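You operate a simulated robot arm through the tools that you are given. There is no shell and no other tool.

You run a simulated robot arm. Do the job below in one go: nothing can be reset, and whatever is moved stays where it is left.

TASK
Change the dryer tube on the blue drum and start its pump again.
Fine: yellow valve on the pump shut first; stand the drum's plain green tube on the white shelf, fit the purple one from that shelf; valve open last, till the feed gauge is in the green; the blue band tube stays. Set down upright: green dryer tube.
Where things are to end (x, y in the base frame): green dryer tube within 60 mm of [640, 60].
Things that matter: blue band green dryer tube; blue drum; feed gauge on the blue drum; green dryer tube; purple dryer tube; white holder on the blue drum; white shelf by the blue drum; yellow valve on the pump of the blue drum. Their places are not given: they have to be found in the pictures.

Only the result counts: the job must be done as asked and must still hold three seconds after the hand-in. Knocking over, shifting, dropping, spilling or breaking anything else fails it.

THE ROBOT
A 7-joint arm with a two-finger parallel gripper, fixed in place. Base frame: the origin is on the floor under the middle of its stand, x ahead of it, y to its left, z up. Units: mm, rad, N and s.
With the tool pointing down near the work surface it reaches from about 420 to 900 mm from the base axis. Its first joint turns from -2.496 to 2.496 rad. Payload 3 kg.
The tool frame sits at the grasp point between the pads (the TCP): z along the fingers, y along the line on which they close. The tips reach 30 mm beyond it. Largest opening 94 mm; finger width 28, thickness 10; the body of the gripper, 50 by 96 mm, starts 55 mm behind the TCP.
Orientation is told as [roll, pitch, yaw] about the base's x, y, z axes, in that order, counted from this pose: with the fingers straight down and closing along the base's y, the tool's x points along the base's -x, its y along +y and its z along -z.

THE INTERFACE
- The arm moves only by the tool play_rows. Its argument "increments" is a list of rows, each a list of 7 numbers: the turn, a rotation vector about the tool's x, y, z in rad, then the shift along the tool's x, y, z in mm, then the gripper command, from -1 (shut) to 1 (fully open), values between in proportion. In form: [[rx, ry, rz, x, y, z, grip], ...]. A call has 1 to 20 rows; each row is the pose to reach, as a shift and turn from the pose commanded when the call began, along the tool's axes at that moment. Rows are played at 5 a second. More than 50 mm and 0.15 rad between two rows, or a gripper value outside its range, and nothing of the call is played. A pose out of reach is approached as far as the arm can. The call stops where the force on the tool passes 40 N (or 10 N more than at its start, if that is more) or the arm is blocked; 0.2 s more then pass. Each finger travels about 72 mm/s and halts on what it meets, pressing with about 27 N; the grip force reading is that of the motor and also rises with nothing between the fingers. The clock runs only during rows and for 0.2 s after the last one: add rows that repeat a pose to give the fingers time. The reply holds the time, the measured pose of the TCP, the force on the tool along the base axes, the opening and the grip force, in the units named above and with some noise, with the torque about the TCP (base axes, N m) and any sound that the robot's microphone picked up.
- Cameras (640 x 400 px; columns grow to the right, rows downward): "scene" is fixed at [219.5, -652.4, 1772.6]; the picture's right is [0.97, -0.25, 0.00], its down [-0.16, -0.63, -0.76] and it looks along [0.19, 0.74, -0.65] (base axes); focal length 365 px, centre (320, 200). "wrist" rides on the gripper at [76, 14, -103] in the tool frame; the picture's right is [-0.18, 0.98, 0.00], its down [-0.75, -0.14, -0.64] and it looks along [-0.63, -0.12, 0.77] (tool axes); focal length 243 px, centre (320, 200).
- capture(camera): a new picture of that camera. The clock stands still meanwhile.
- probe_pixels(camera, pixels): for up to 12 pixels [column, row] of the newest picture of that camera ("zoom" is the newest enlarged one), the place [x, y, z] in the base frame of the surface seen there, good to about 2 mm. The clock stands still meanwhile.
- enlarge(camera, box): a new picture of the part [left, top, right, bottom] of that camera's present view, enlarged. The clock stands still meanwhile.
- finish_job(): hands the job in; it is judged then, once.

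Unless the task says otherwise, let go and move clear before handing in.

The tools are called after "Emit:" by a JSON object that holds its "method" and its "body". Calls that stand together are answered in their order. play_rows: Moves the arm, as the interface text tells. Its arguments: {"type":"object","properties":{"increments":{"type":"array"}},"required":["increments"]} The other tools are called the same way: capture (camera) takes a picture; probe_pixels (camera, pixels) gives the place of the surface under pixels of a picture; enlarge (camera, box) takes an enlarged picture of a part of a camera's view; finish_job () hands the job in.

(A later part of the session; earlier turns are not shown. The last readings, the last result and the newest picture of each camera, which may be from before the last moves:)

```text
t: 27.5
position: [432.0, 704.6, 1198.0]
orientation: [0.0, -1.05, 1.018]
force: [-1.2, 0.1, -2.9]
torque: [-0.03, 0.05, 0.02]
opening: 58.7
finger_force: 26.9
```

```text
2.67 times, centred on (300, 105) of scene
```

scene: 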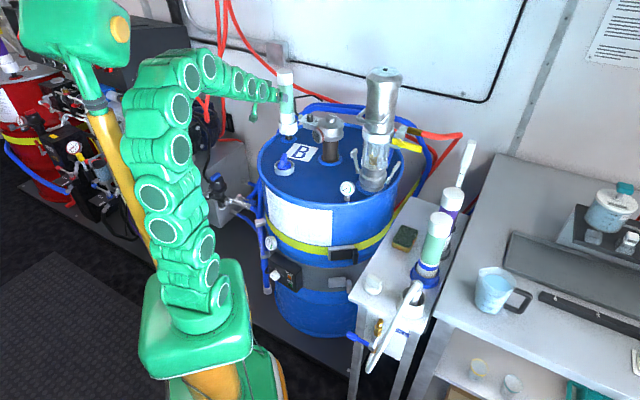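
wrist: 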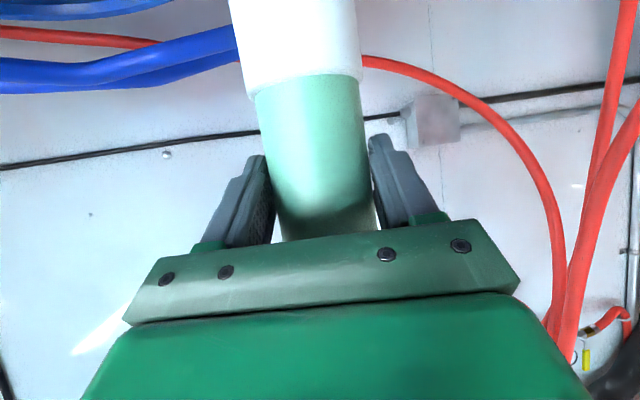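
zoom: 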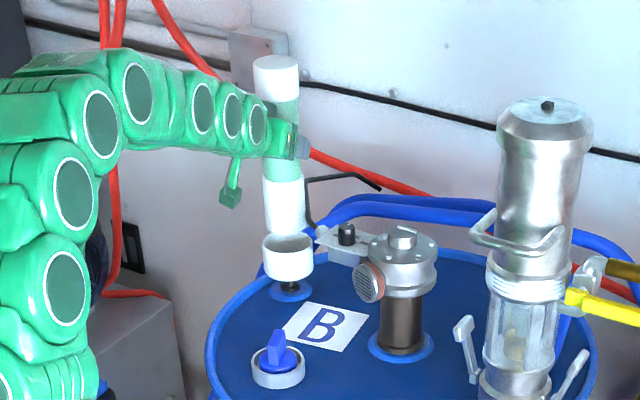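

The tube is out of the cup and hanging from the hand (zoom 285,210). I'll probe its bottom edge and the cup rim to confirm the clearance before moving sideways.

Emit:
{"method": "probe_pixels", "body": {"camera": "zoom", "pixels": [[284, 195], [285, 225], [286, 232], [288, 242], [290, 248], [290, 258], [268, 242], [310, 243], [277, 62], [275, 350], [275, 372], [262, 380]]}}

Emit:
{"method": "enlarge", "body": {"camera": "scene", "box": [270, 90, 310, 150]}}

```text
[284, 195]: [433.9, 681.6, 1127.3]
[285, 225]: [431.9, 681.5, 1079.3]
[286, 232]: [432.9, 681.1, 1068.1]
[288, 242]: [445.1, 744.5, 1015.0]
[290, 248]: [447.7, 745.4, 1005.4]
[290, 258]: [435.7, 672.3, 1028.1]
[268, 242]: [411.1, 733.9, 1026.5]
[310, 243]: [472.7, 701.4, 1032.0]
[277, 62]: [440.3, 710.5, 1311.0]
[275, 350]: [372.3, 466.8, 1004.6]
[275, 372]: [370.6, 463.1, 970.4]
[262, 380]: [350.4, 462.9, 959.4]
```

```text
6.67 times, centred on (290, 120) of scene
```

zoom: 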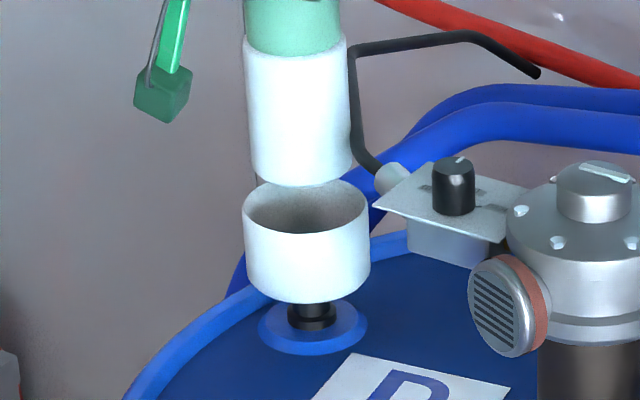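

The tube's bottom is at z≈1062 and the cup rim at ≈1033, so there's about 28 mm clearance. I'll pull it back toward the robot and slightly up to a tight radius before swinging to the shelf.

Emit:
{"method": "play_rows", "body": {"increments": [[0, 0, 0, 8, 0, -19, -1], [0, 0, 0, 20, 0, -48, -1], [0, 0, 0, 34.5, 0, -82.6, -1], [0, 0, 0, 49, 0, -117.2, -1], [0, 0, 0, 63.5, 0, -151.8, -1], [0, 0, 0, 78, 0, -186.4, -1], [0, 0, 0, 92.6, 0, -221, -1], [0, 0, 0, 107.2, 0, -255.7, -1], [0, 0, 0, 107.2, 0, -255.7, -1]]}}

Emit:
{"method": "capture", "body": {"camera": "scene"}}

Emit:
{"method": "capture", "body": {"camera": "wrist"}}

```text
t: 29.5
position: [292.7, 468.9, 1221.0]
orientation: [0.056, -1.025, 0.961]
force: [0.9, -0.3, -3.2]
torque: [-0.04, 0.03, -0.01]
opening: 58.7
finger_force: 26.5
```

```text
taken
```

scene: 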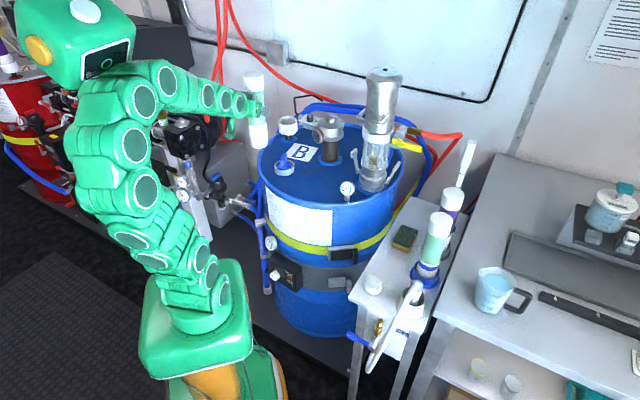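

```text
taken
```

wrist: 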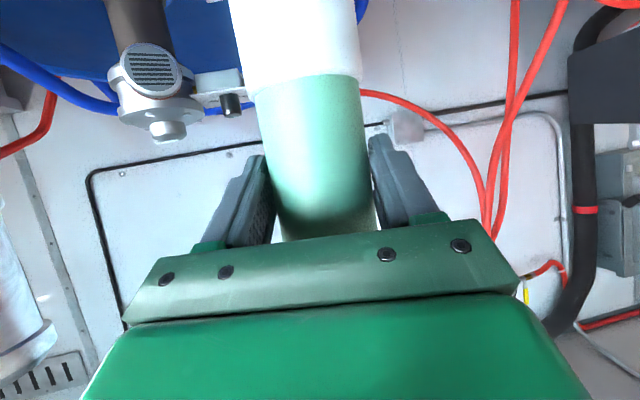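

The tube is held clear at a tight radius, with a small steady tracking offset of about 11 mm. I'll now swing the whole hand about the base axis toward the shelf, passing well inside the pump.

Emit:
{"method": "play_rows", "body": {"increments": [[0.0668, 0, 0.0386, 0.8, -42.5, -1.4, -1], [0.1335, 0, 0.0771, 3.3, -84.8, -5.7, -1], [0.2003, 0, 0.1157, 7.3, -126.5, -12.7, -1], [0.2671, 0, 0.1542, 13.0, -167.5, -22.6, -1], [0.3338, 0, 0.1928, 20.3, -207.6, -35.1, -1], [0.4006, 0, 0.2313, 29.0, -246.4, -50.2, -1], [0.4674, 0, 0.2699, 39.2, -283.7, -67.9, -1], [0.5341, 0, 0.3084, 50.9, -319.3, -88.1, -1], [0.6009, 0, 0.347, 63.8, -353.0, -110.5, -1], [0.6677, 0, 0.3855, 78.0, -384.6, -135.2, -1], [0.7345, 0, 0.4241, 93.4, -414.0, -161.8, -1], [0.8012, 0, 0.4626, 109.9, -440.9, -190.4, -1], [0.8012, 0, 0.4626, 109.9, -440.9, -190.4, -1], [0.8012, 0, 0.4626, 109.9, -440.9, -190.4, -1]]}}

Emit:
{"method": "capture", "body": {"camera": "scene"}}

Emit:
{"method": "capture", "body": {"camera": "wrist"}}

```text
t: 32.5
position: [545.7, 51.4, 1232.2]
orientation: [0.001, -1.049, 0.091]
force: [-0.2, -0.9, -3.3]
torque: [0.02, 0.04, -0.02]
opening: 58.6
finger_force: 27.2
```

```text
taken
```

scene: 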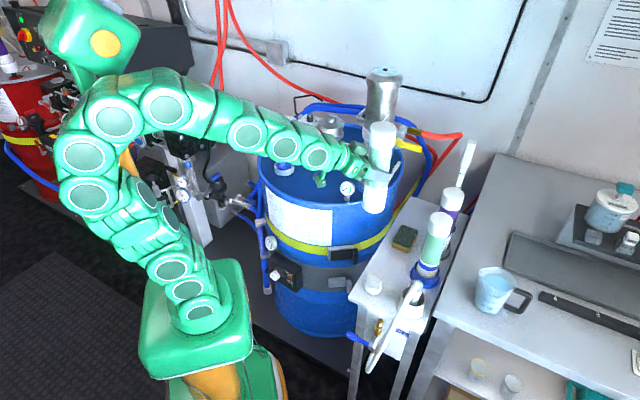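

```text
taken
```

wrist: 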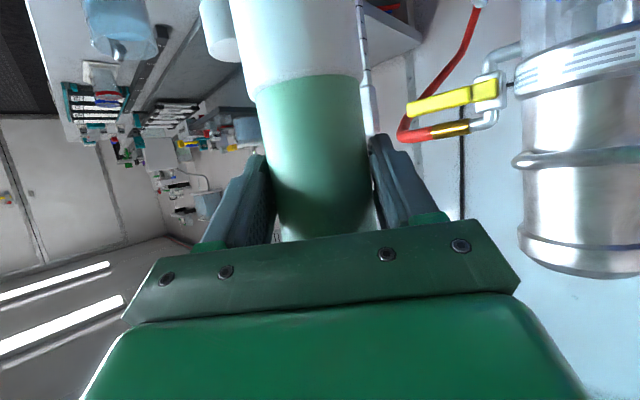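

The tube now hangs at about (554,52), ready for the shelf. Before lowering it I'll map the free shelf area, keeping a path open to the purple tube behind it.

Emit:
{"method": "enlarge", "body": {"camera": "scene", "box": [335, 180, 485, 360]}}

```text
2.22 times, centred on (410, 270) of scene
```

zoom: 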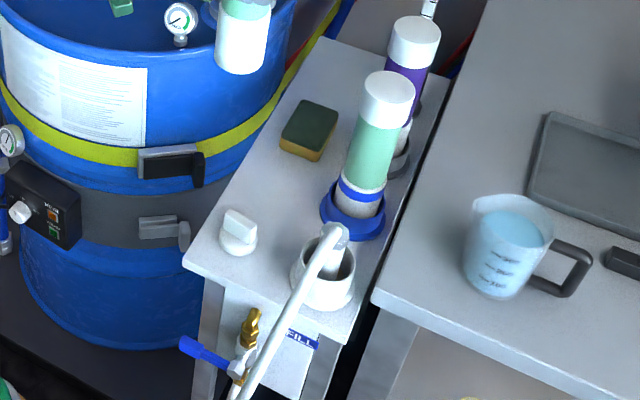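

Emit:
{"method": "probe_pixels", "body": {"camera": "zoom", "pixels": [[190, 258], [235, 185], [285, 105], [312, 50], [300, 180], [270, 170], [290, 210], [310, 130], [238, 215], [350, 215], [375, 185], [415, 30]]}}

Emit:
{"method": "probe_pixels", "body": {"camera": "zoom", "pixels": [[412, 45], [405, 75], [402, 160], [395, 172], [388, 80], [385, 105], [360, 230], [325, 210], [385, 220], [440, 90], [340, 330], [430, 15]]}}

```text
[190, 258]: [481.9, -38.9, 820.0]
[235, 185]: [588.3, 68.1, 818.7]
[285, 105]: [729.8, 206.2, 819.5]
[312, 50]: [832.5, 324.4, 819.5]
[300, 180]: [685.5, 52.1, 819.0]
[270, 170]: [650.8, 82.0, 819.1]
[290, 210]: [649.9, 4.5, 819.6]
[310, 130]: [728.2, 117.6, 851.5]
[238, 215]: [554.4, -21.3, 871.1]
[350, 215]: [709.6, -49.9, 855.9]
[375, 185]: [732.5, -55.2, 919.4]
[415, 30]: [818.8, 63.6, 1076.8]
```

```text
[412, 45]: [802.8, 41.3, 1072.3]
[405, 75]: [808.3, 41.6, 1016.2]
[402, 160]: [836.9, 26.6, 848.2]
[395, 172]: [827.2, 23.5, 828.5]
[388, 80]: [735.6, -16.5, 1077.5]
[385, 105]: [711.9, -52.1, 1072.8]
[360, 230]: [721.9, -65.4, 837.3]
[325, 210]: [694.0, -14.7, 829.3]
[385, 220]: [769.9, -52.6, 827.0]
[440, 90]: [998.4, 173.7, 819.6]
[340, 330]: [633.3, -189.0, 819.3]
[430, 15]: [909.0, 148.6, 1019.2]
```

The shelf surface is at z 819, and its drum-side edge runs along y≈x−520. The banded tube stands near (730,−31) and the purple one near (821,63). I'll set the green tube at about (640,25), moving above it first and part-way down.

Emit:
{"method": "play_rows", "body": {"increments": [[0, 0, 0, -13.9, -11.6, 24.2, -1], [0, 0, 0, -27.8, -23.2, 48.4, -1], [0, 0, 0, -41.7, -34.8, 72.6, -1], [0, 0, 0, -12.9, -34.8, 89.2, -1], [0, 0, 0, 16, -34.8, 105.8, -1], [0, 0, 0, 44.9, -34.8, 122.4, -1], [0, 0, 0, 73.7, -34.8, 139, -1], [0, 0, 0, 102.5, -34.8, 155.5, -1], [0, 0, 0, 102.5, -34.8, 155.5, -1], [0, 0, 0, 102.5, -34.8, 155.5, -1]]}}

Emit:
{"method": "capture", "body": {"camera": "scene"}}

Emit:
{"method": "capture", "body": {"camera": "wrist"}}

```text
t: 34.7
position: [639.5, 25.7, 1067.1]
orientation: [0.004, -1.045, 0.089]
force: [-0.2, -0.1, -3.7]
torque: [-0.02, 0.06, 0.0]
opening: 58.8
finger_force: 26.9
out of reach, approached as far as the arm can: row 8, 9, 10
```

```text
taken
```

scene: 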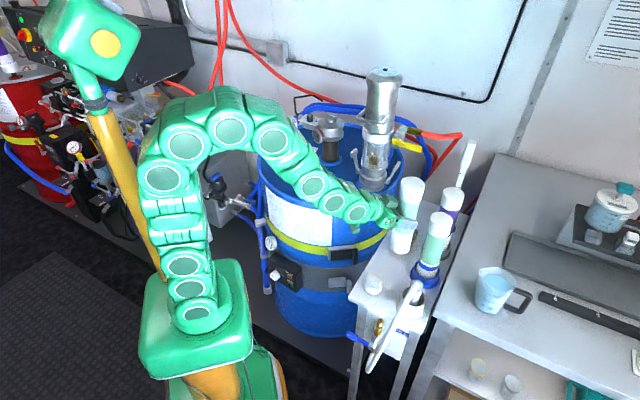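

```text
taken
```

wrist: 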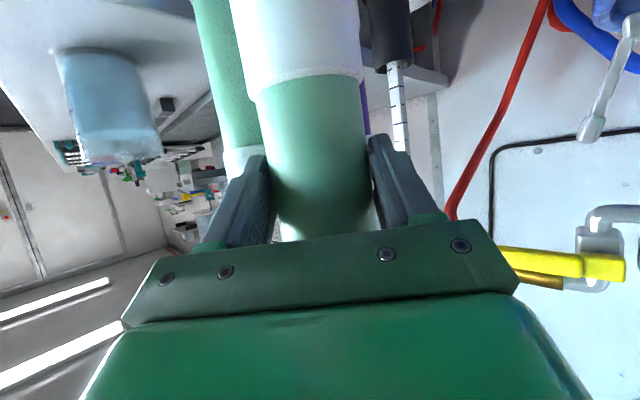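

The arm ran out at z 1067 with the tool radial, because the wrist can't pitch up further so close in. I'll raise the tube and yaw the hand +45° around the tube's own axis, so the wrist comes in from the side before lowering again.

Emit:
{"method": "play_rows", "body": {"increments": [[0, 0, 0, -25, -0.3, -17, -1], [0, 0, 0, -50, -0.6, -34, -1], [0, 0, 0, -74.5, -0.9, -51, -1], [-0.1134, 0, -0.0652, -74.5, -1.9, -51, -1], [-0.2268, 0, -0.1304, -74.6, -2.9, -50.8, -1], [-0.3402, 0, -0.1956, -74.8, -3.9, -50.5, -1], [-0.4537, 0, -0.2609, -75, -4.8, -50.1, -1], [-0.5671, 0, -0.3261, -75.3, -5.7, -49.6, -1], [-0.6805, 0, -0.3913, -75.6, -6.4, -49, -1], [-0.6805, 0, -0.3913, -75.6, -6.4, -49, -1], [-0.6805, 0, -0.3913, -75.6, -6.4, -49, -1]]}}

Emit:
{"method": "capture", "body": {"camera": "scene"}}

Emit:
{"method": "capture", "body": {"camera": "wrist"}}

```text
t: 37.1
position: [636.0, 17.9, 1156.7]
orientation: [0.002, -1.047, 0.872]
force: [-1.3, 0.8, -2.9]
torque: [-0.05, 0.03, 0.04]
opening: 58.2
finger_force: 26.4
```

```text
taken
```

scene: 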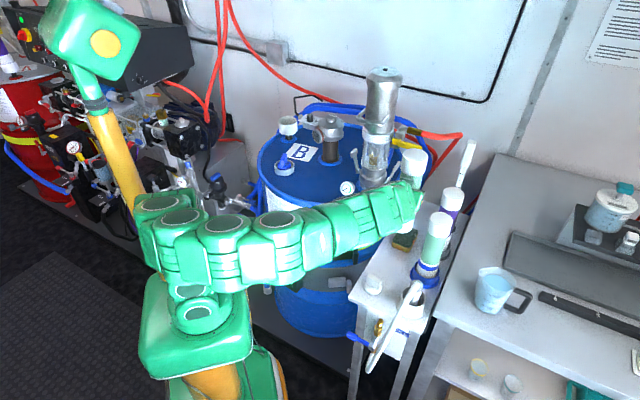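

```text
taken
```

wrist: 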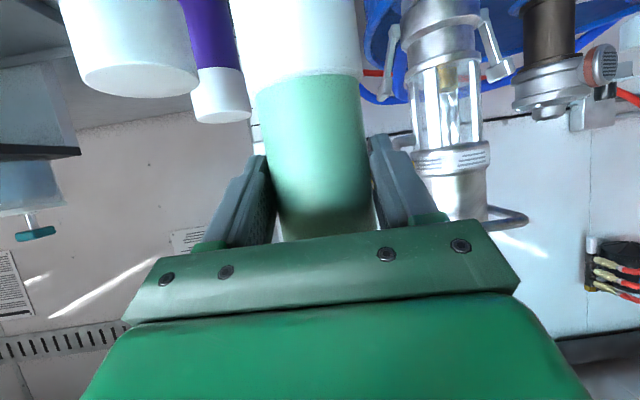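

The hand now holds the tube at about (641,24) with yaw 50°, and the tube is still upright. I'll lower partway and check the reach.

Emit:
{"method": "play_rows", "body": {"increments": [[0, 0, 0, 23.4, 0, 13.5, -1], [0, 0, 0, 46.8, 0, 27, -1], [0, 0, 0, 70.1, 0, 40.5, -1], [0, 0, 0, 93.5, 0, 54, -1], [0, 0, 0, 93.5, 0, 54, -1]]}}

Emit:
{"method": "capture", "body": {"camera": "scene"}}

```text
t: 38.3
position: [634.8, 18.8, 1047.8]
orientation: [0.004, -1.047, 0.876]
force: [0.4, 0.0, -3.4]
torque: [-0.03, 0.03, 0.0]
opening: 57.9
finger_force: 26.9
```

```text
taken
```

scene: 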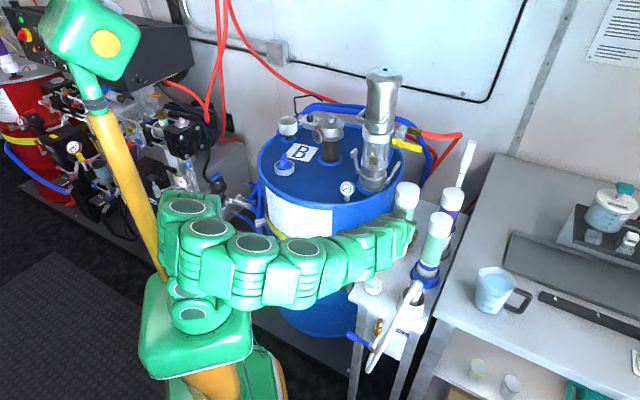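

The arm reaches z 1048 with good orientation. Before going lower I'll check the white hose and the knob near the shelf's front against the camera side of the hand.

Emit:
{"method": "probe_pixels", "body": {"camera": "scene", "pixels": [[416, 285], [412, 292], [405, 305], [396, 322], [386, 340], [374, 365], [373, 283], [405, 190], [405, 200], [432, 275], [380, 255], [372, 275]]}}

Emit:
{"method": "capture", "body": {"camera": "wrist"}}

```text
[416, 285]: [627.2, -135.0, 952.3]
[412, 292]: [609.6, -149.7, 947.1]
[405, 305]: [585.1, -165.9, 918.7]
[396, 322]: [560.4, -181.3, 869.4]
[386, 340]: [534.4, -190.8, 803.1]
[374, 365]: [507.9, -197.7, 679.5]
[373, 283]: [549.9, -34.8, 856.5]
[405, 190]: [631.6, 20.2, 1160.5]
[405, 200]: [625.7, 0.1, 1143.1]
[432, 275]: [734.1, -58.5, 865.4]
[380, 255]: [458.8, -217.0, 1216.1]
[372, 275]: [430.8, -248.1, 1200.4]
```

```text
taken
```

wrist: 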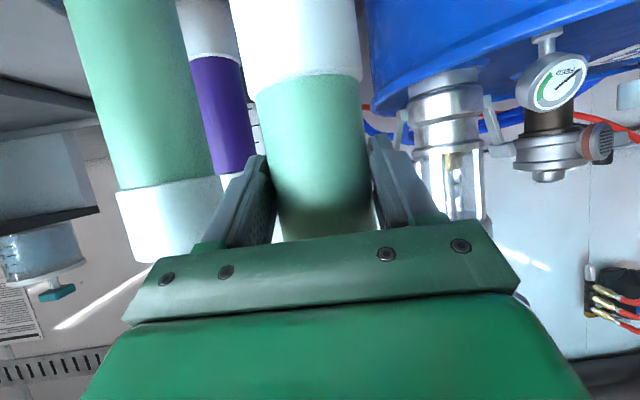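

The hose top is around (627,−135,952), about 90 mm to the side of the hand's line, and the knob is below it, so the descent is clear. I'll lower to about 13 mm above contact.

Emit:
{"method": "play_rows", "body": {"increments": [[0, 0, 0, 17.3, 0, 10, -1], [0, 0, 0, 34.6, 0, 20, -1], [0, 0, 0, 52, 0, 30, -1], [0, 0, 0, 69.3, 0, 40, -1], [0, 0, 0, 69.3, 0, 40, -1]]}}

Emit:
{"method": "enlarge", "body": {"camera": "scene", "box": [350, 170, 470, 300]}}

Emit:
{"method": "capture", "body": {"camera": "wrist"}}

```text
t: 39.5
position: [634.8, 18.9, 968.1]
orientation: [0.006, -1.047, 0.875]
force: [0.1, -0.1, -2.9]
torque: [-0.07, 0.04, 0.0]
opening: 58.0
finger_force: 27.0
```

```text
3.08 times, centred on (410, 235) of scene
```

zoom: 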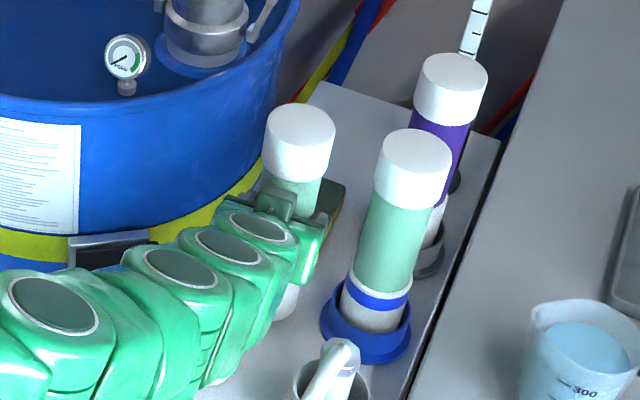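

```text
taken
```

wrist: 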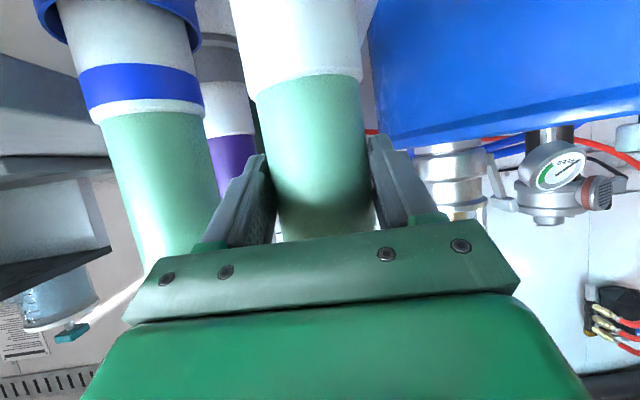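

The tube is close to the shelf, and its top is visible at zoom (300,125). I'll probe the top height to know the remaining gap.

Emit:
{"method": "probe_pixels", "body": {"camera": "zoom", "pixels": [[300, 125], [300, 115], [300, 150], [285, 280], [290, 300], [282, 160], [322, 160], [415, 150], [452, 70], [288, 310], [330, 230], [345, 120]]}}

```text
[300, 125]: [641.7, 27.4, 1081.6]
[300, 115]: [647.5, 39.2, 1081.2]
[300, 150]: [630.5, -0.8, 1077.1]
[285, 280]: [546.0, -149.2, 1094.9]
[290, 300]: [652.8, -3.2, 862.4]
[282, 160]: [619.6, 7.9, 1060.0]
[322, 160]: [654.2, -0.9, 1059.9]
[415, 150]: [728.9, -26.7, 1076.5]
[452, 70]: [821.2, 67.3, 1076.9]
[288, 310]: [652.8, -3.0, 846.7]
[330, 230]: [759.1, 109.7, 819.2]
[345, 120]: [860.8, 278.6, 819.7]
```

The tube's top is at 1081.5, so its bottom is about 12 mm above the shelf. I'll lower 9 mm and then feel for contact in small steps.

Emit:
{"method": "play_rows", "body": {"increments": [[0, 0, 0, 2.6, 0, 1.5, -1], [0, 0, 0, 5.2, 0, 3, -1], [0, 0, 0, 7.8, 0, 4.5, -1], [0, 0, 0, 7.8, 0, 4.5, -1]]}}

Emit:
{"method": "play_rows", "body": {"increments": [[0, 0, 0, 0.9, 0, 0.5, -1], [0, 0, 0, 1.7, 0, 1, -1], [0, 0, 0, 1.7, 0, 1, -1]]}}

```text
t: 40.5
position: [633.9, 18.5, 958.8]
orientation: [0.003, -1.047, 0.874]
force: [0.5, 0.4, -3.3]
torque: [-0.04, 0.04, -0.02]
opening: 57.9
finger_force: 26.9
```

```text
t: 41.3
position: [634.3, 20.0, 956.2]
orientation: [0.003, -1.05, 0.875]
force: [0.3, -0.4, -4.6]
torque: [-0.02, 0.06, 0.01]
opening: 58.2
finger_force: 27.4
```

There's no contact yet at z≈956.5, with only the tube's weight of about 3–4 N showing. Stepping down further.

Emit:
{"method": "play_rows", "body": {"increments": [[0, 0, 0, 0.9, 0, 0.5, -1], [0, 0, 0, 0.9, 0, 0.5, -1]]}}

Emit:
{"method": "play_rows", "body": {"increments": [[0, 0, 0, 0.9, 0, 0.5, -1], [0, 0, 0, 0.9, 0, 0.5, -1]]}}

Emit:
{"method": "play_rows", "body": {"increments": [[0, 0, 0, 0.9, 0, 0.5, -1], [0, 0, 0, 0.9, 0, 0.5, -1]]}}

```text
t: 41.9
position: [635.3, 18.9, 956.8]
orientation: [0.003, -1.05, 0.875]
force: [-2.9, -3.0, 19.7]
torque: [0.22, -0.17, 0.04]
opening: 58.2
finger_force: 27.0
```

```text
t: 42.5
position: [635.2, 18.2, 954.2]
orientation: [0.005, -1.049, 0.875]
force: [-3.0, -4.6, 18.7]
torque: [0.13, -0.11, -0.03]
opening: 58.0
finger_force: 26.7
```

```text
t: 43.1
position: [634.4, 20.5, 954.6]
orientation: [0.003, -1.049, 0.874]
force: [-3.0, -5.1, 18.2]
torque: [0.21, -0.19, -0.03]
opening: 57.8
finger_force: 26.9
```

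Contact is confirmed: the force went to +19 N, so the tube stands on the shelf. I'll open the fingers gently.

Emit:
{"method": "play_rows", "body": {"increments": [[0, 0, 0, 0, 0, 0, 0.26], [0, 0, 0, 0, 0, 0, 0.34], [0, 0, 0, 0, 0, 0, 0.5], [0, 0, 0, 0, 0, 0, 0.66], [0, 0, 0, 0, 0, 0, 0.66]]}}

Emit:
{"method": "capture", "body": {"camera": "wrist"}}

Emit:
{"method": "enlarge", "body": {"camera": "scene", "box": [350, 170, 470, 300]}}

```text
t: 44.3
position: [635.4, 19.0, 954.3]
orientation: [0.002, -1.05, 0.874]
force: [-0.3, -0.2, -0.2]
torque: [0.02, -0.04, 0.01]
opening: 77.8
finger_force: 0.1
```

```text
taken
```

wrist: 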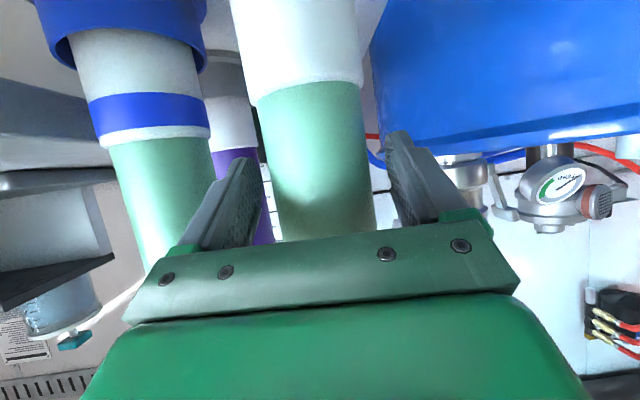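

```text
3.08 times, centred on (410, 235) of scene
```

zoom: 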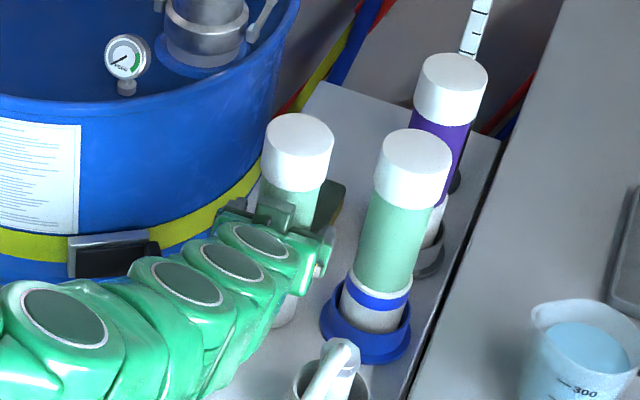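

The fingers are open and the green tube stands upright on the shelf. I'll back the hand out along its own axis and then raise it.

Emit:
{"method": "play_rows", "body": {"increments": [[0, 0, 0, 0, 0, -12, 0.66], [0, 0, 0, 0, 0, -30, 0.66], [0, 0, 0, 0, 0, -55, 0.66], [0, 0, 0, 0, 0, -80, 0.66], [0, 0, 0, 0, 0, -105, 0.66], [0, 0, 0, -30, 0, -125, 0.66], [0, 0, 0, -60, 0, -145, 0.66], [0, 0, 0, -90, 0, -165, 0.66], [0, 0, 0, -120, 0, -185, 0.66], [0, 0, 0, -120, 0, -185, 0.66]]}}

Emit:
{"method": "capture", "body": {"camera": "scene"}}

Emit:
{"method": "capture", "body": {"camera": "wrist"}}

```text
t: 46.5
position: [571.5, -59.8, 1150.1]
orientation: [0.004, -1.05, 0.875]
force: [1.0, 0.3, -1.1]
torque: [0.03, 0.04, 0.0]
opening: 78.1
finger_force: 0.0
```

```text
taken
```

scene: 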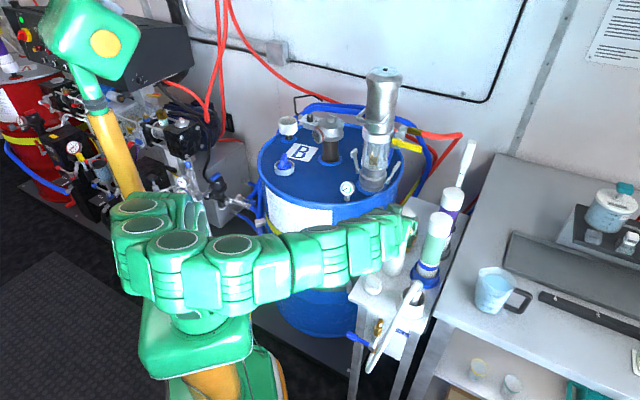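

```text
taken
```

wrist: 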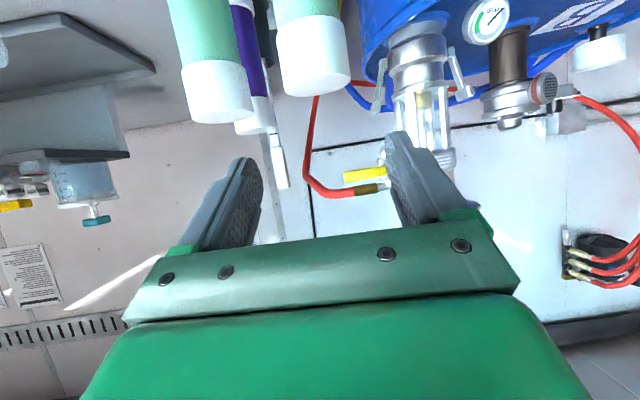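

The green tube stands free at about (641,24). For the purple tube at (821,63) I'll probe the wand and holder next to it, and check how the placed green tube stands.

Emit:
{"method": "enlarge", "body": {"camera": "scene", "box": [380, 130, 500, 300]}}

```text
2.35 times, centred on (440, 215) of scene
```

zoom: 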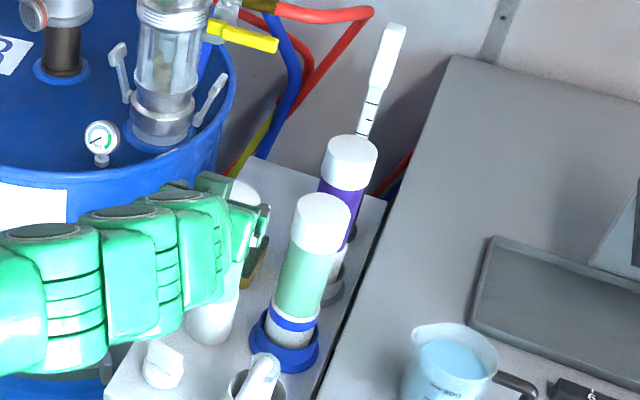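

Emit:
{"method": "probe_pixels", "body": {"camera": "zoom", "pixels": [[395, 28], [388, 50], [380, 80], [373, 100], [366, 125], [352, 235], [338, 295], [330, 295], [212, 310], [348, 145], [345, 180], [335, 265]]}}

Emit:
{"method": "probe_pixels", "body": {"camera": "zoom", "pixels": [[365, 12], [320, 12], [275, 42], [230, 35], [320, 60], [350, 35], [280, 8], [265, 150], [300, 100], [245, 195], [250, 270], [322, 205]]}}

```text
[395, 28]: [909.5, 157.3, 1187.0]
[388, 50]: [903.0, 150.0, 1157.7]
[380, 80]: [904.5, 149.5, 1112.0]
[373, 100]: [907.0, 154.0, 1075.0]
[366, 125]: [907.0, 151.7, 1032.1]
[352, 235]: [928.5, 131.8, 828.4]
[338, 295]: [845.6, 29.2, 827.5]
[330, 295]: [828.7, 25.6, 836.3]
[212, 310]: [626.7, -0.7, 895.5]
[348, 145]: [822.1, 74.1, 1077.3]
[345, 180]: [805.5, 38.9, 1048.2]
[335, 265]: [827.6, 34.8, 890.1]
```

```text
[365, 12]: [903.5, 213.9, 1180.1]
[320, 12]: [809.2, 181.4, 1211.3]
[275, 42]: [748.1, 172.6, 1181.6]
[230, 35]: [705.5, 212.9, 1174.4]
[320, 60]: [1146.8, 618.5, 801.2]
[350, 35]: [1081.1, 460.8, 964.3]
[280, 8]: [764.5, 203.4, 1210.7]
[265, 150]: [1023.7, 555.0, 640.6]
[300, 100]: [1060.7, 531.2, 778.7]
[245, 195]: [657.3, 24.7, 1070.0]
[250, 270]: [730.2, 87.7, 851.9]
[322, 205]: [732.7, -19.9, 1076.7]
```

The wand stands clear at (909,155) and the red hose at y≥180, so the purple tube at (821,63) can be gripped near its top with a steeper tool, passing above the green tube. I'll raise and turn the hand first.

Emit:
{"method": "play_rows", "body": {"increments": [[0, 0, 0, -20, 0, -12, 0.66], [0.1154, 0, 0.0664, -43, 12, -2, 0.66], [0.2309, 0, 0.1328, -63, 24, -2, 0.66], [0.3463, 0, 0.1992, -83, 36, -2, 0.66], [0.4618, 0, 0.2655, -103, 48, -2, 0.66], [0.5772, 0, 0.3319, -123, 60, -2, 0.66], [0.6927, 0, 0.3983, -143, 72.9, -2.2, 0.66], [0.6927, 0, 0.3983, -143, 72.9, -2.2, 0.66]]}}

Emit:
{"method": "capture", "body": {"camera": "scene"}}

```text
t: 48.3
position: [560.4, 41.5, 1276.6]
orientation: [0.004, -1.049, 0.073]
force: [-0.1, 0.8, -0.6]
torque: [-0.01, -0.01, 0.01]
opening: 78.0
finger_force: 0.1
```

```text
taken
```

scene: 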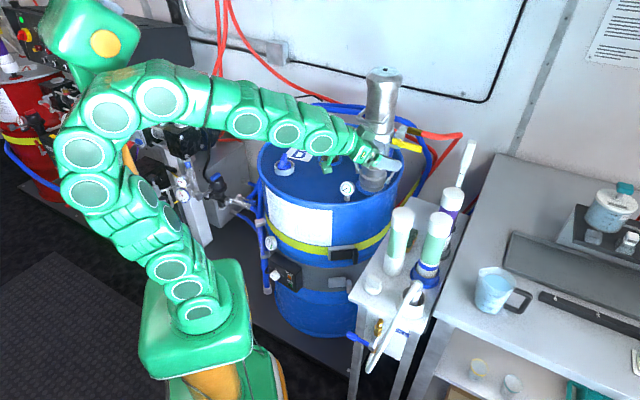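

The green tube stands well at (400,240) in the scene, and the hand is at (560,41,1277). I'll extend above the purple tube at z≈1275 with the tool tilted 55° down. This also tests the reach I'll need at the cup.

Emit:
{"method": "play_rows", "body": {"increments": [[0, 0.0626, 0, -19.2, 0, 33.4, 0.66], [0, 0.1251, 0, -38.4, 0, 66.8, 0.66], [0, 0.1877, 0, -57.6, 0, 100.2, 0.66], [0, 0.2503, 0, -76.9, 0, 133.6, 0.66], [0, 0.3129, 0, -96.1, 0, 167, 0.66], [0, 0.3754, 0, -115.3, 0, 200.5, 0.66], [0, 0.438, 0, -134.5, 0, 233.9, 0.66], [0, 0.438, 0, -134.5, 0, 233.9, 0.66], [0, 0.438, 0, -134.5, 0, 233.9, 0.66]]}}

Emit:
{"method": "capture", "body": {"camera": "wrist"}}

Emit:
{"method": "capture", "body": {"camera": "scene"}}

```text
t: 50.3
position: [827.2, 62.0, 1274.4]
orientation: [0.001, -0.608, 0.078]
force: [-0.3, -0.2, -0.3]
torque: [0.0, 0.01, 0.04]
opening: 77.9
finger_force: 0.1
```

```text
taken
```

wrist: 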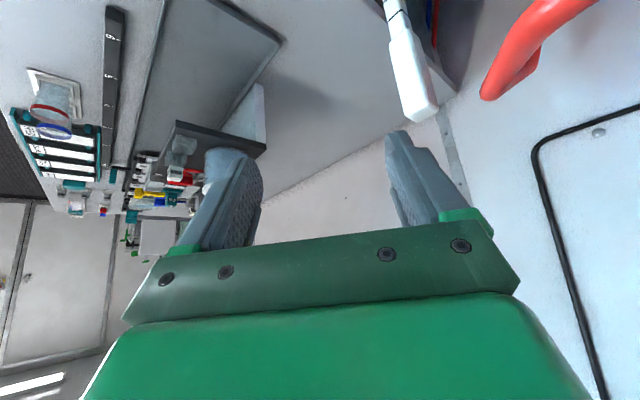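

```text
taken
```

scene: 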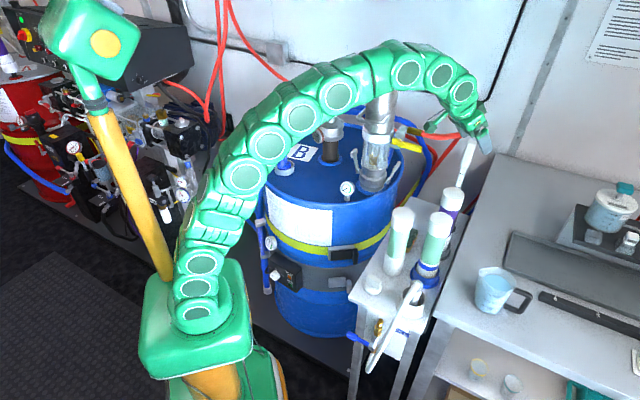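

The pose at (827,62,1274) with a 55° tilt is reachable, so the cup insertion should be as well. Now I'll measure the purple cap's top precisely.

Emit:
{"method": "enlarge", "body": {"camera": "scene", "box": [432, 175, 476, 235]}}

```text
6.67 times, centred on (454, 205) of scene
```

zoom: 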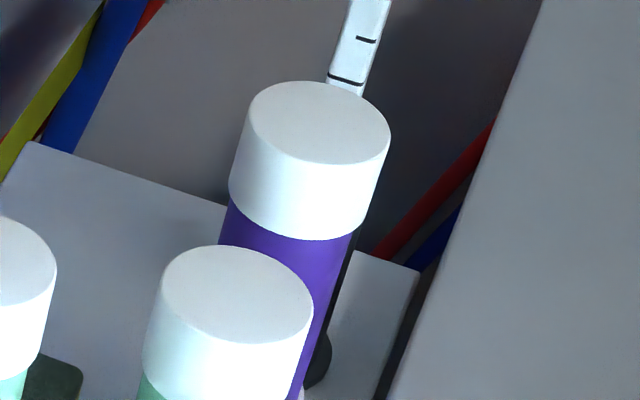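

Emit:
{"method": "probe_pixels", "body": {"camera": "zoom", "pixels": [[253, 110], [386, 138], [318, 123], [310, 84], [328, 160], [270, 145], [370, 100], [240, 170], [300, 200], [370, 190], [270, 220], [310, 260]]}}

```text
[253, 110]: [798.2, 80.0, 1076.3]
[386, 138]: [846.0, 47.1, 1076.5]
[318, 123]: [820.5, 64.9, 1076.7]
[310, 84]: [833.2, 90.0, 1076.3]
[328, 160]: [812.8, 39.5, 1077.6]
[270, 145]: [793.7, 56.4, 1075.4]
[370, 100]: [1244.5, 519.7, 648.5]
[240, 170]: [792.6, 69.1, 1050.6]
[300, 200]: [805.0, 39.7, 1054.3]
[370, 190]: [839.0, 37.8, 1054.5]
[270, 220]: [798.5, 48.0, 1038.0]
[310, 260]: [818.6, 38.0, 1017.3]
```

The purple axis is at (822,64.3) with its top at z 1076.7. I'll descend with the fingers open to just above it, then check alignment.

Emit:
{"method": "play_rows", "body": {"increments": [[0, 0, 0, 8, 2.7, -5.5, 0.66], [0, 0, 0, 26.8, 2.7, 21.4, 0.66], [0, 0, 0, 45.6, 2.7, 48.3, 0.66], [0, 0, 0, 64.4, 2.7, 75.2, 0.66], [0, 0, 0, 83.2, 2.7, 102, 0.66], [0, 0, 0, 101.9, 2.7, 128.9, 0.66], [0, 0, 0, 101.9, 2.7, 128.9, 0.66]]}}

Emit:
{"method": "capture", "body": {"camera": "wrist"}}

Emit:
{"method": "enlarge", "body": {"camera": "scene", "box": [370, 90, 500, 260]}}

```text
t: 51.9
position: [819.5, 64.2, 1111.1]
orientation: [0.002, -0.611, 0.078]
force: [1.0, -0.5, 0.3]
torque: [0.01, 0.0, 0.0]
opening: 77.9
finger_force: 0.0
```

```text
taken
```

wrist: 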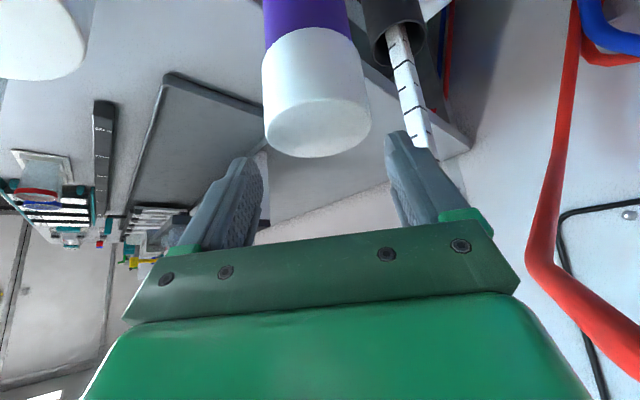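

```text
2.35 times, centred on (435, 175) of scene
```

zoom: 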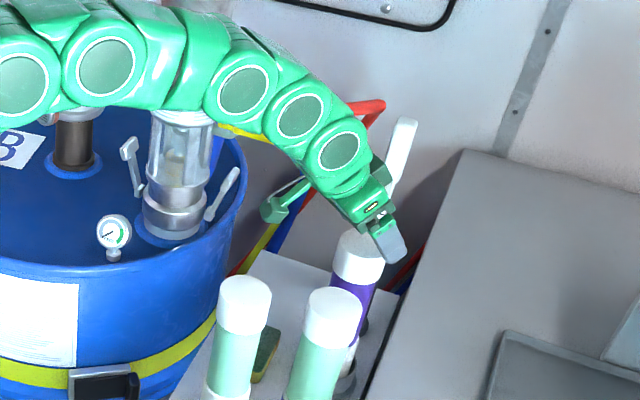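

The purple cap, at (317,120) in the wrist view, sits centred between the fingers. I'll probe it from this camera to confirm the axis before straddling it.

Emit:
{"method": "probe_pixels", "body": {"camera": "wrist", "pixels": [[267, 120], [317, 125], [364, 100], [290, 80], [315, 70], [340, 70], [316, 145], [310, 20], [275, 20], [345, 20], [400, 60], [420, 140]]}}

```text
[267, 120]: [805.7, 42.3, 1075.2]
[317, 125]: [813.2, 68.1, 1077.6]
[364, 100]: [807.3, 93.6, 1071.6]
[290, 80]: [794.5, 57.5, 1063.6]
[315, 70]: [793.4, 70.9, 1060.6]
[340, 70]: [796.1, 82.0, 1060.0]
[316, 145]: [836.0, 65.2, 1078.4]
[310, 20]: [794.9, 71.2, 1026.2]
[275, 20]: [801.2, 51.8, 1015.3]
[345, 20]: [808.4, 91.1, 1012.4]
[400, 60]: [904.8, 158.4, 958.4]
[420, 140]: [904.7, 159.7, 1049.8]
```

Both views put the axis at about (821.7,65.5). I'll go straight down to the grip height near the cap, z≈1046.

Emit:
{"method": "play_rows", "body": {"increments": [[0, 0, 0, 2, 1.1, -1.3, 0.66], [0, 0, 0, 14.5, 1.1, 16.6, 0.66], [0, 0, 0, 27, 1.1, 34.5, 0.66], [0, 0, 0, 39.4, 1.1, 52.3, 0.66], [0, 0, 0, 39.4, 1.1, 52.3, 0.66]]}}

Emit:
{"method": "capture", "body": {"camera": "wrist"}}

Emit:
{"method": "enlarge", "body": {"camera": "scene", "box": [370, 110, 500, 280]}}

```text
t: 53.1
position: [816.5, 66.0, 1047.4]
orientation: [0.0, -0.612, 0.077]
force: [-0.3, 0.0, -0.4]
torque: [0.0, 0.0, 0.01]
opening: 78.1
finger_force: 0.0
```

```text
taken
```

wrist: 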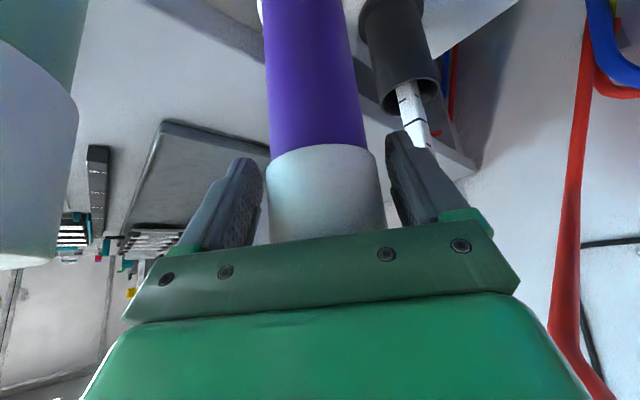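

```text
2.35 times, centred on (435, 195) of scene
```

zoom: 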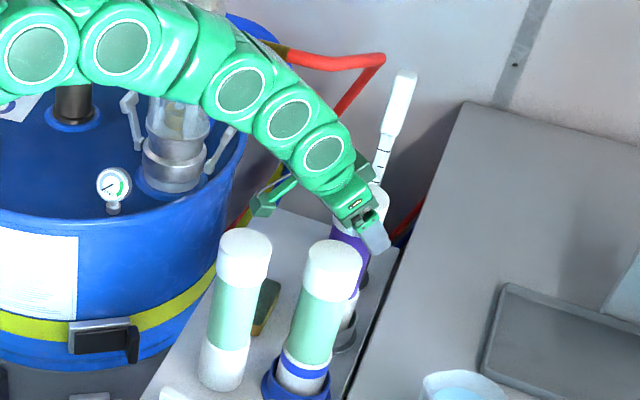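

The cap is centred between the pads, (258..392) around 327 in the wrist view. Closing the grip.

Emit:
{"method": "play_rows", "body": {"increments": [[0, 0, 0, 0, 0, 0, 0.34], [0, 0, 0, 0, 0, 0, -1], [0, 0, 0, 0, 0, 0, -1], [0, 0, 0, 0, 0, 0, -1], [0, 0, 0, 0, 0, 0, -1]]}}

Emit:
{"method": "capture", "body": {"camera": "wrist"}}

```text
t: 54.3
position: [816.8, 65.9, 1046.2]
orientation: [0.002, -0.61, 0.076]
force: [-0.2, -0.6, 0.4]
torque: [-0.18, -0.01, -0.01]
opening: 65.5
finger_force: 27.1
```

```text
taken
```

wrist: 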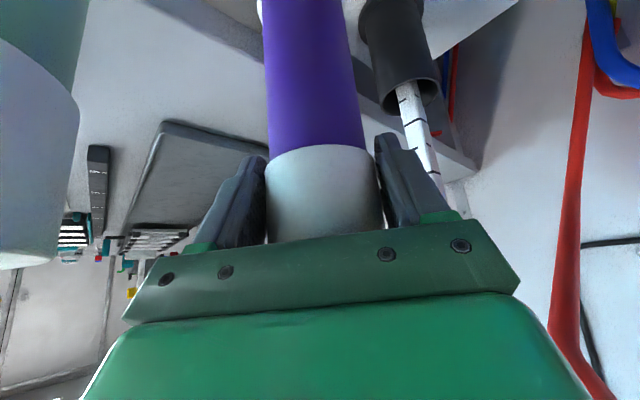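

The grip closed on the cap at 65.5 mm with 27 N. I'll lift straight up out of the grey holder.

Emit:
{"method": "play_rows", "body": {"increments": [[0, 0, 0, -2.9, 0, -4.1, -1], [0, 0, 0, -5.7, 0, -8.2, -1], [0, 0, 0, -11.5, 0, -16.4, -1], [0, 0, 0, -17.2, 0, -24.6, -1], [0, 0, 0, -22.9, 0, -32.8, -1], [0, 0, 0, -28.7, 0, -41, -1], [0, 0, 0, -34.4, 0, -49.2, -1], [0, 0, 0, -40.1, 0, -57.4, -1], [0, 0, 0, -40.1, 0, -57.4, -1]]}}

Emit:
{"method": "capture", "body": {"camera": "wrist"}}

Emit:
{"method": "enlarge", "body": {"camera": "scene", "box": [380, 110, 500, 280]}}

```text
t: 56.3
position: [816.8, 65.5, 1116.1]
orientation: [0.002, -0.61, 0.077]
force: [-0.2, -0.1, -3.2]
torque: [0.0, 0.0, -0.01]
opening: 65.8
finger_force: 26.9
```

```text
taken
```

wrist: 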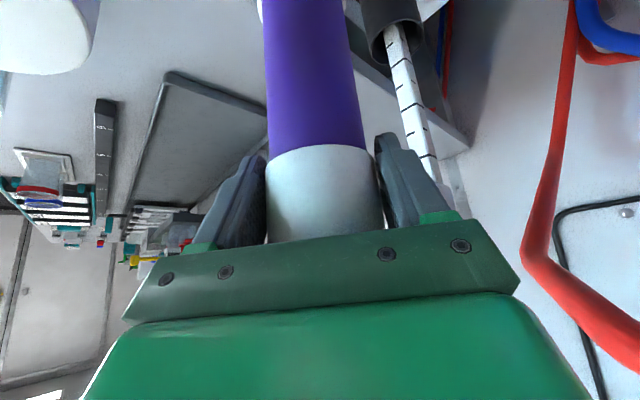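

```text
2.35 times, centred on (440, 195) of scene
```

zoom: 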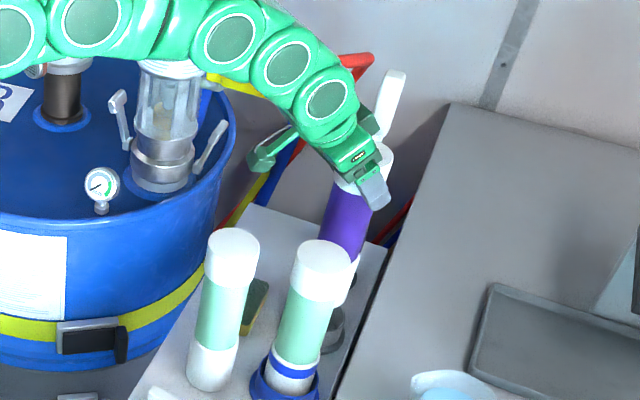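

The purple tube is out of its holder, bottom at about z 897. I'll raise it further, then start pulling back once it is high enough to pass above the standing green tube.

Emit:
{"method": "play_rows", "body": {"increments": [[0, 0, 0, -17.2, 0, -24.6, -1], [0, 0, 0, -34.4, 0, -49.2, -1], [0, 0, 0, -51.6, 0, -73.8, -1], [0, 0, 0, -68.8, 0, -98.4, -1], [0, 0, 0, -86, 0, -122.9, -1], [0, 0, 0, -70.5, 0.1, -147.5, -1], [0, 0, 0, -55, 0.2, -172.1, -1], [0, 0, 0, -39.5, 0.3, -196.7, -1], [0, 0, 0, -23.9, 0.4, -221.3, -1], [0, 0, 0, -23.9, 0.4, -221.3, -1]]}}

Emit:
{"method": "capture", "body": {"camera": "scene"}}

```text
t: 58.5
position: [709.8, 57.4, 1311.1]
orientation: [0.002, -0.609, 0.079]
force: [0.2, -0.2, -3.4]
torque: [-0.01, 0.04, -0.04]
opening: 65.5
finger_force: 27.1
```

```text
taken
```

scene: 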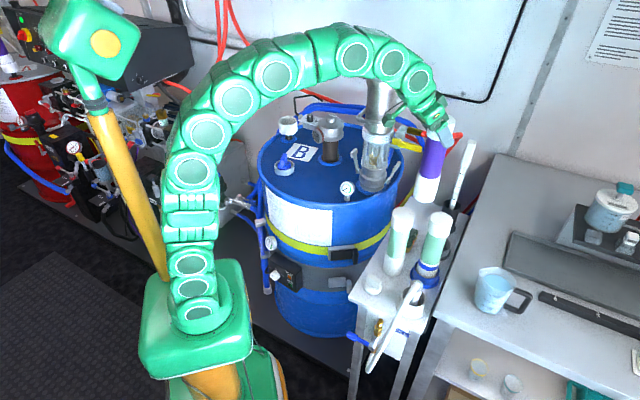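

The purple tube hangs at about (714,58) with its bottom near z 1092, above the green tube's top (1070). I'll raise it 25 mm more and pull back over it.

Emit:
{"method": "play_rows", "body": {"increments": [[0, 0, 0, -14.3, 0, -20.5, -1], [0, 0, 0, 9.2, 0, -39.4, -1], [0, 0, 0, 32.8, 0, -58.3, -1], [0, 0, 0, 56.3, -0.1, -77.1, -1], [0, 0, 0, 79.9, -0.2, -96, -1], [0, 0, 0, 103.4, -0.3, -114.9, -1], [0, 0, 0, 103.4, -0.3, -114.9, -1]]}}

Emit:
{"method": "capture", "body": {"camera": "scene"}}

```text
t: 60.1
position: [559.2, 44.3, 1346.0]
orientation: [0.0, -0.608, 0.079]
force: [-0.2, -0.7, -3.6]
torque: [-0.03, 0.05, -0.03]
opening: 65.7
finger_force: 26.9
```

```text
taken
```

scene: 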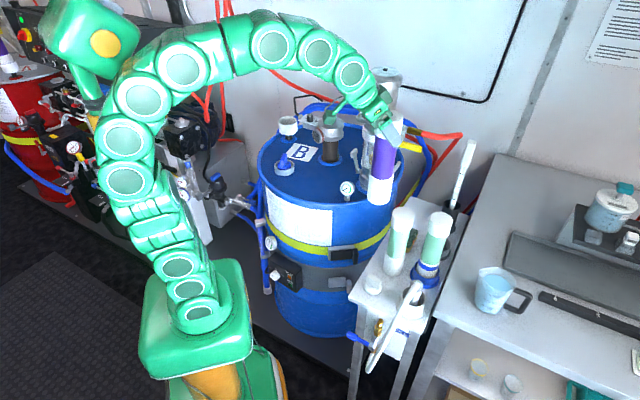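

Clear above everything. I'll swing the purple tube about the base axis to the azimuth of the empty cup, staying inside the pump's radius.

Emit:
{"method": "play_rows", "body": {"increments": [[-0.0449, 0, -0.0644, 1.4, 44, -1, -1], [-0.0898, 0, -0.1287, 5.7, 87.7, -3.9, -1], [-0.1347, 0, -0.1931, 12.7, 130.9, -8.9, -1], [-0.1796, 0, -0.2575, 22.5, 173.3, -15.7, -1], [-0.2245, 0, -0.3219, 35, 214.6, -24.4, -1], [-0.2694, 0, -0.3862, 50.1, 254.6, -34.9, -1], [-0.3143, 0, -0.4506, 67.7, 293, -47.2, -1], [-0.3592, 0, -0.515, 87.8, 329.6, -61.2, -1], [-0.4041, 0, -0.5793, 110.1, 364.2, -76.8, -1], [-0.449, 0, -0.6437, 134.6, 396.5, -93.9, -1], [-0.4939, 0, -0.7081, 161.1, 426.4, -112.4, -1], [-0.5388, 0, -0.7724, 189.4, 453.7, -132.2, -1], [-0.5388, 0, -0.7724, 189.4, 453.7, -132.2, -1], [-0.5388, 0, -0.7724, 189.4, 453.7, -132.2, -1]]}}

Emit:
{"method": "capture", "body": {"camera": "scene"}}

Emit:
{"method": "capture", "body": {"camera": "wrist"}}

```text
t: 63.1
position: [308.6, 471.7, 1361.5]
orientation: [0.226, -0.616, 0.893]
force: [0.8, 0.2, -4.4]
torque: [-0.04, -0.03, 0.01]
opening: 65.7
finger_force: 27.1
```

```text
taken
```

scene: 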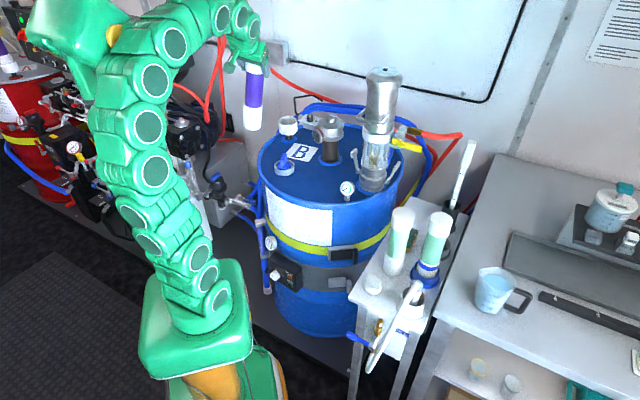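

```text
taken
```

wrist: 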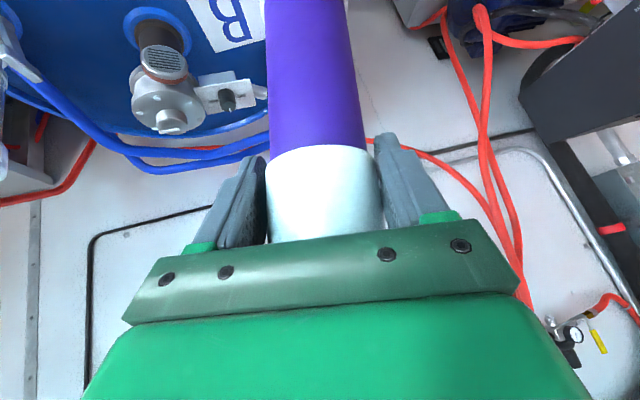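

The tracking shows a large residual here: roll 0.226, and position off by about 20 mm. The green mast head at the upper left looks displaced, so the elbow may be touching it. I'll look at that area before moving on.

Emit:
{"method": "enlarge", "body": {"camera": "scene", "box": [0, 0, 280, 175]}}

Emit:
{"method": "probe_pixels", "body": {"camera": "scene", "pixels": [[60, 30], [85, 20], [50, 45], [45, 35], [100, 70], [113, 120], [135, 200], [120, 60], [150, 85], [140, 125], [110, 95], [255, 110]]}}

```text
2.29 times, centred on (140, 88) of scene
```

zoom: 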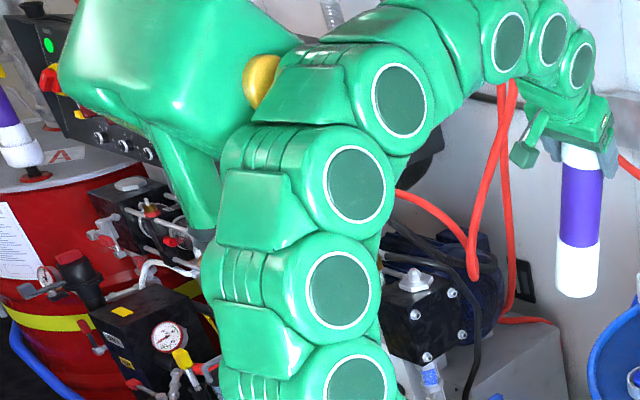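

```text
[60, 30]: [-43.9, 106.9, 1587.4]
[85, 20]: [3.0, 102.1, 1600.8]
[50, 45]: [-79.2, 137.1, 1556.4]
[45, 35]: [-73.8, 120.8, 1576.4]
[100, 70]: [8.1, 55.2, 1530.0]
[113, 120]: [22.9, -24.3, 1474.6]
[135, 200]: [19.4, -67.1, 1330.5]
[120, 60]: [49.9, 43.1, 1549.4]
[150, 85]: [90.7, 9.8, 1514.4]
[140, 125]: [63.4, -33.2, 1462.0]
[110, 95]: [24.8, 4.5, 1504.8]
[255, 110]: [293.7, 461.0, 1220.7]
```

The elbow is crowding the robot's own mast head at this tight radius, which explains the residual. I'll move outward toward the cup, which brings the elbow forward, and then check that the tube's orientation recovers.

Emit:
{"method": "play_rows", "body": {"increments": [[0, 0, 0, -22.9, 0, 26, -1], [0, 0, 0, -45.8, 0, 52, -1], [0, 0, 0, -68.6, 0, 78, -1], [0, 0, 0, -91.5, 0, 104, -1], [0, 0, 0, -114.4, 0, 130, -1], [0, 0, 0, -114.4, 0, 130, -1], [0, 0, 0, -114.4, 0, 130, -1]]}}

Emit:
{"method": "capture", "body": {"camera": "scene"}}

Emit:
{"method": "capture", "body": {"camera": "wrist"}}

```text
t: 64.7
position: [380.6, 623.8, 1305.7]
orientation: [-0.001, -0.611, 1.02]
force: [0.3, 0.1, -3.5]
torque: [-0.02, -0.03, 0.02]
opening: 65.4
finger_force: 26.8
```

```text
taken
```

scene: 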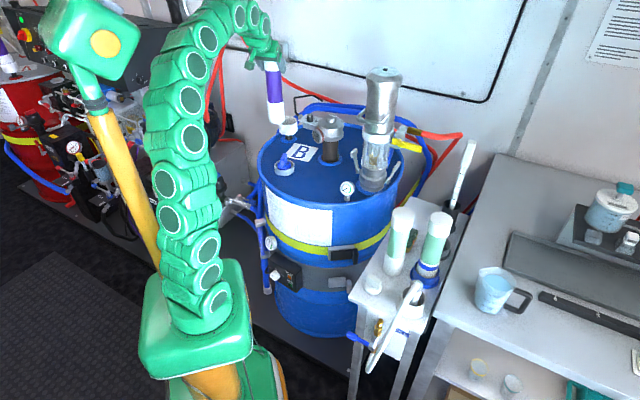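

```text
taken
```

wrist: 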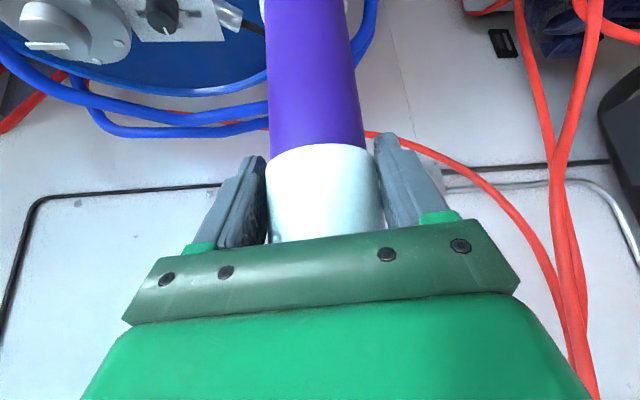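

Orientation has recovered to [0,−0.611,1.02] and the mast head is back in place. Before the final approach I'll measure the empty cup's rim directly.

Emit:
{"method": "enlarge", "body": {"camera": "scene", "box": [265, 95, 315, 155]}}

```text
6.67 times, centred on (290, 125) of scene
```

zoom: 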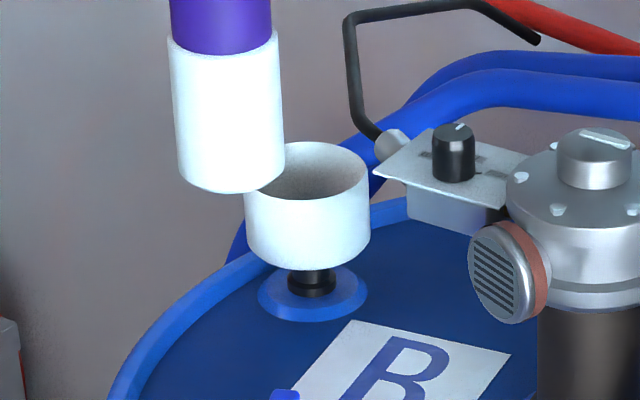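

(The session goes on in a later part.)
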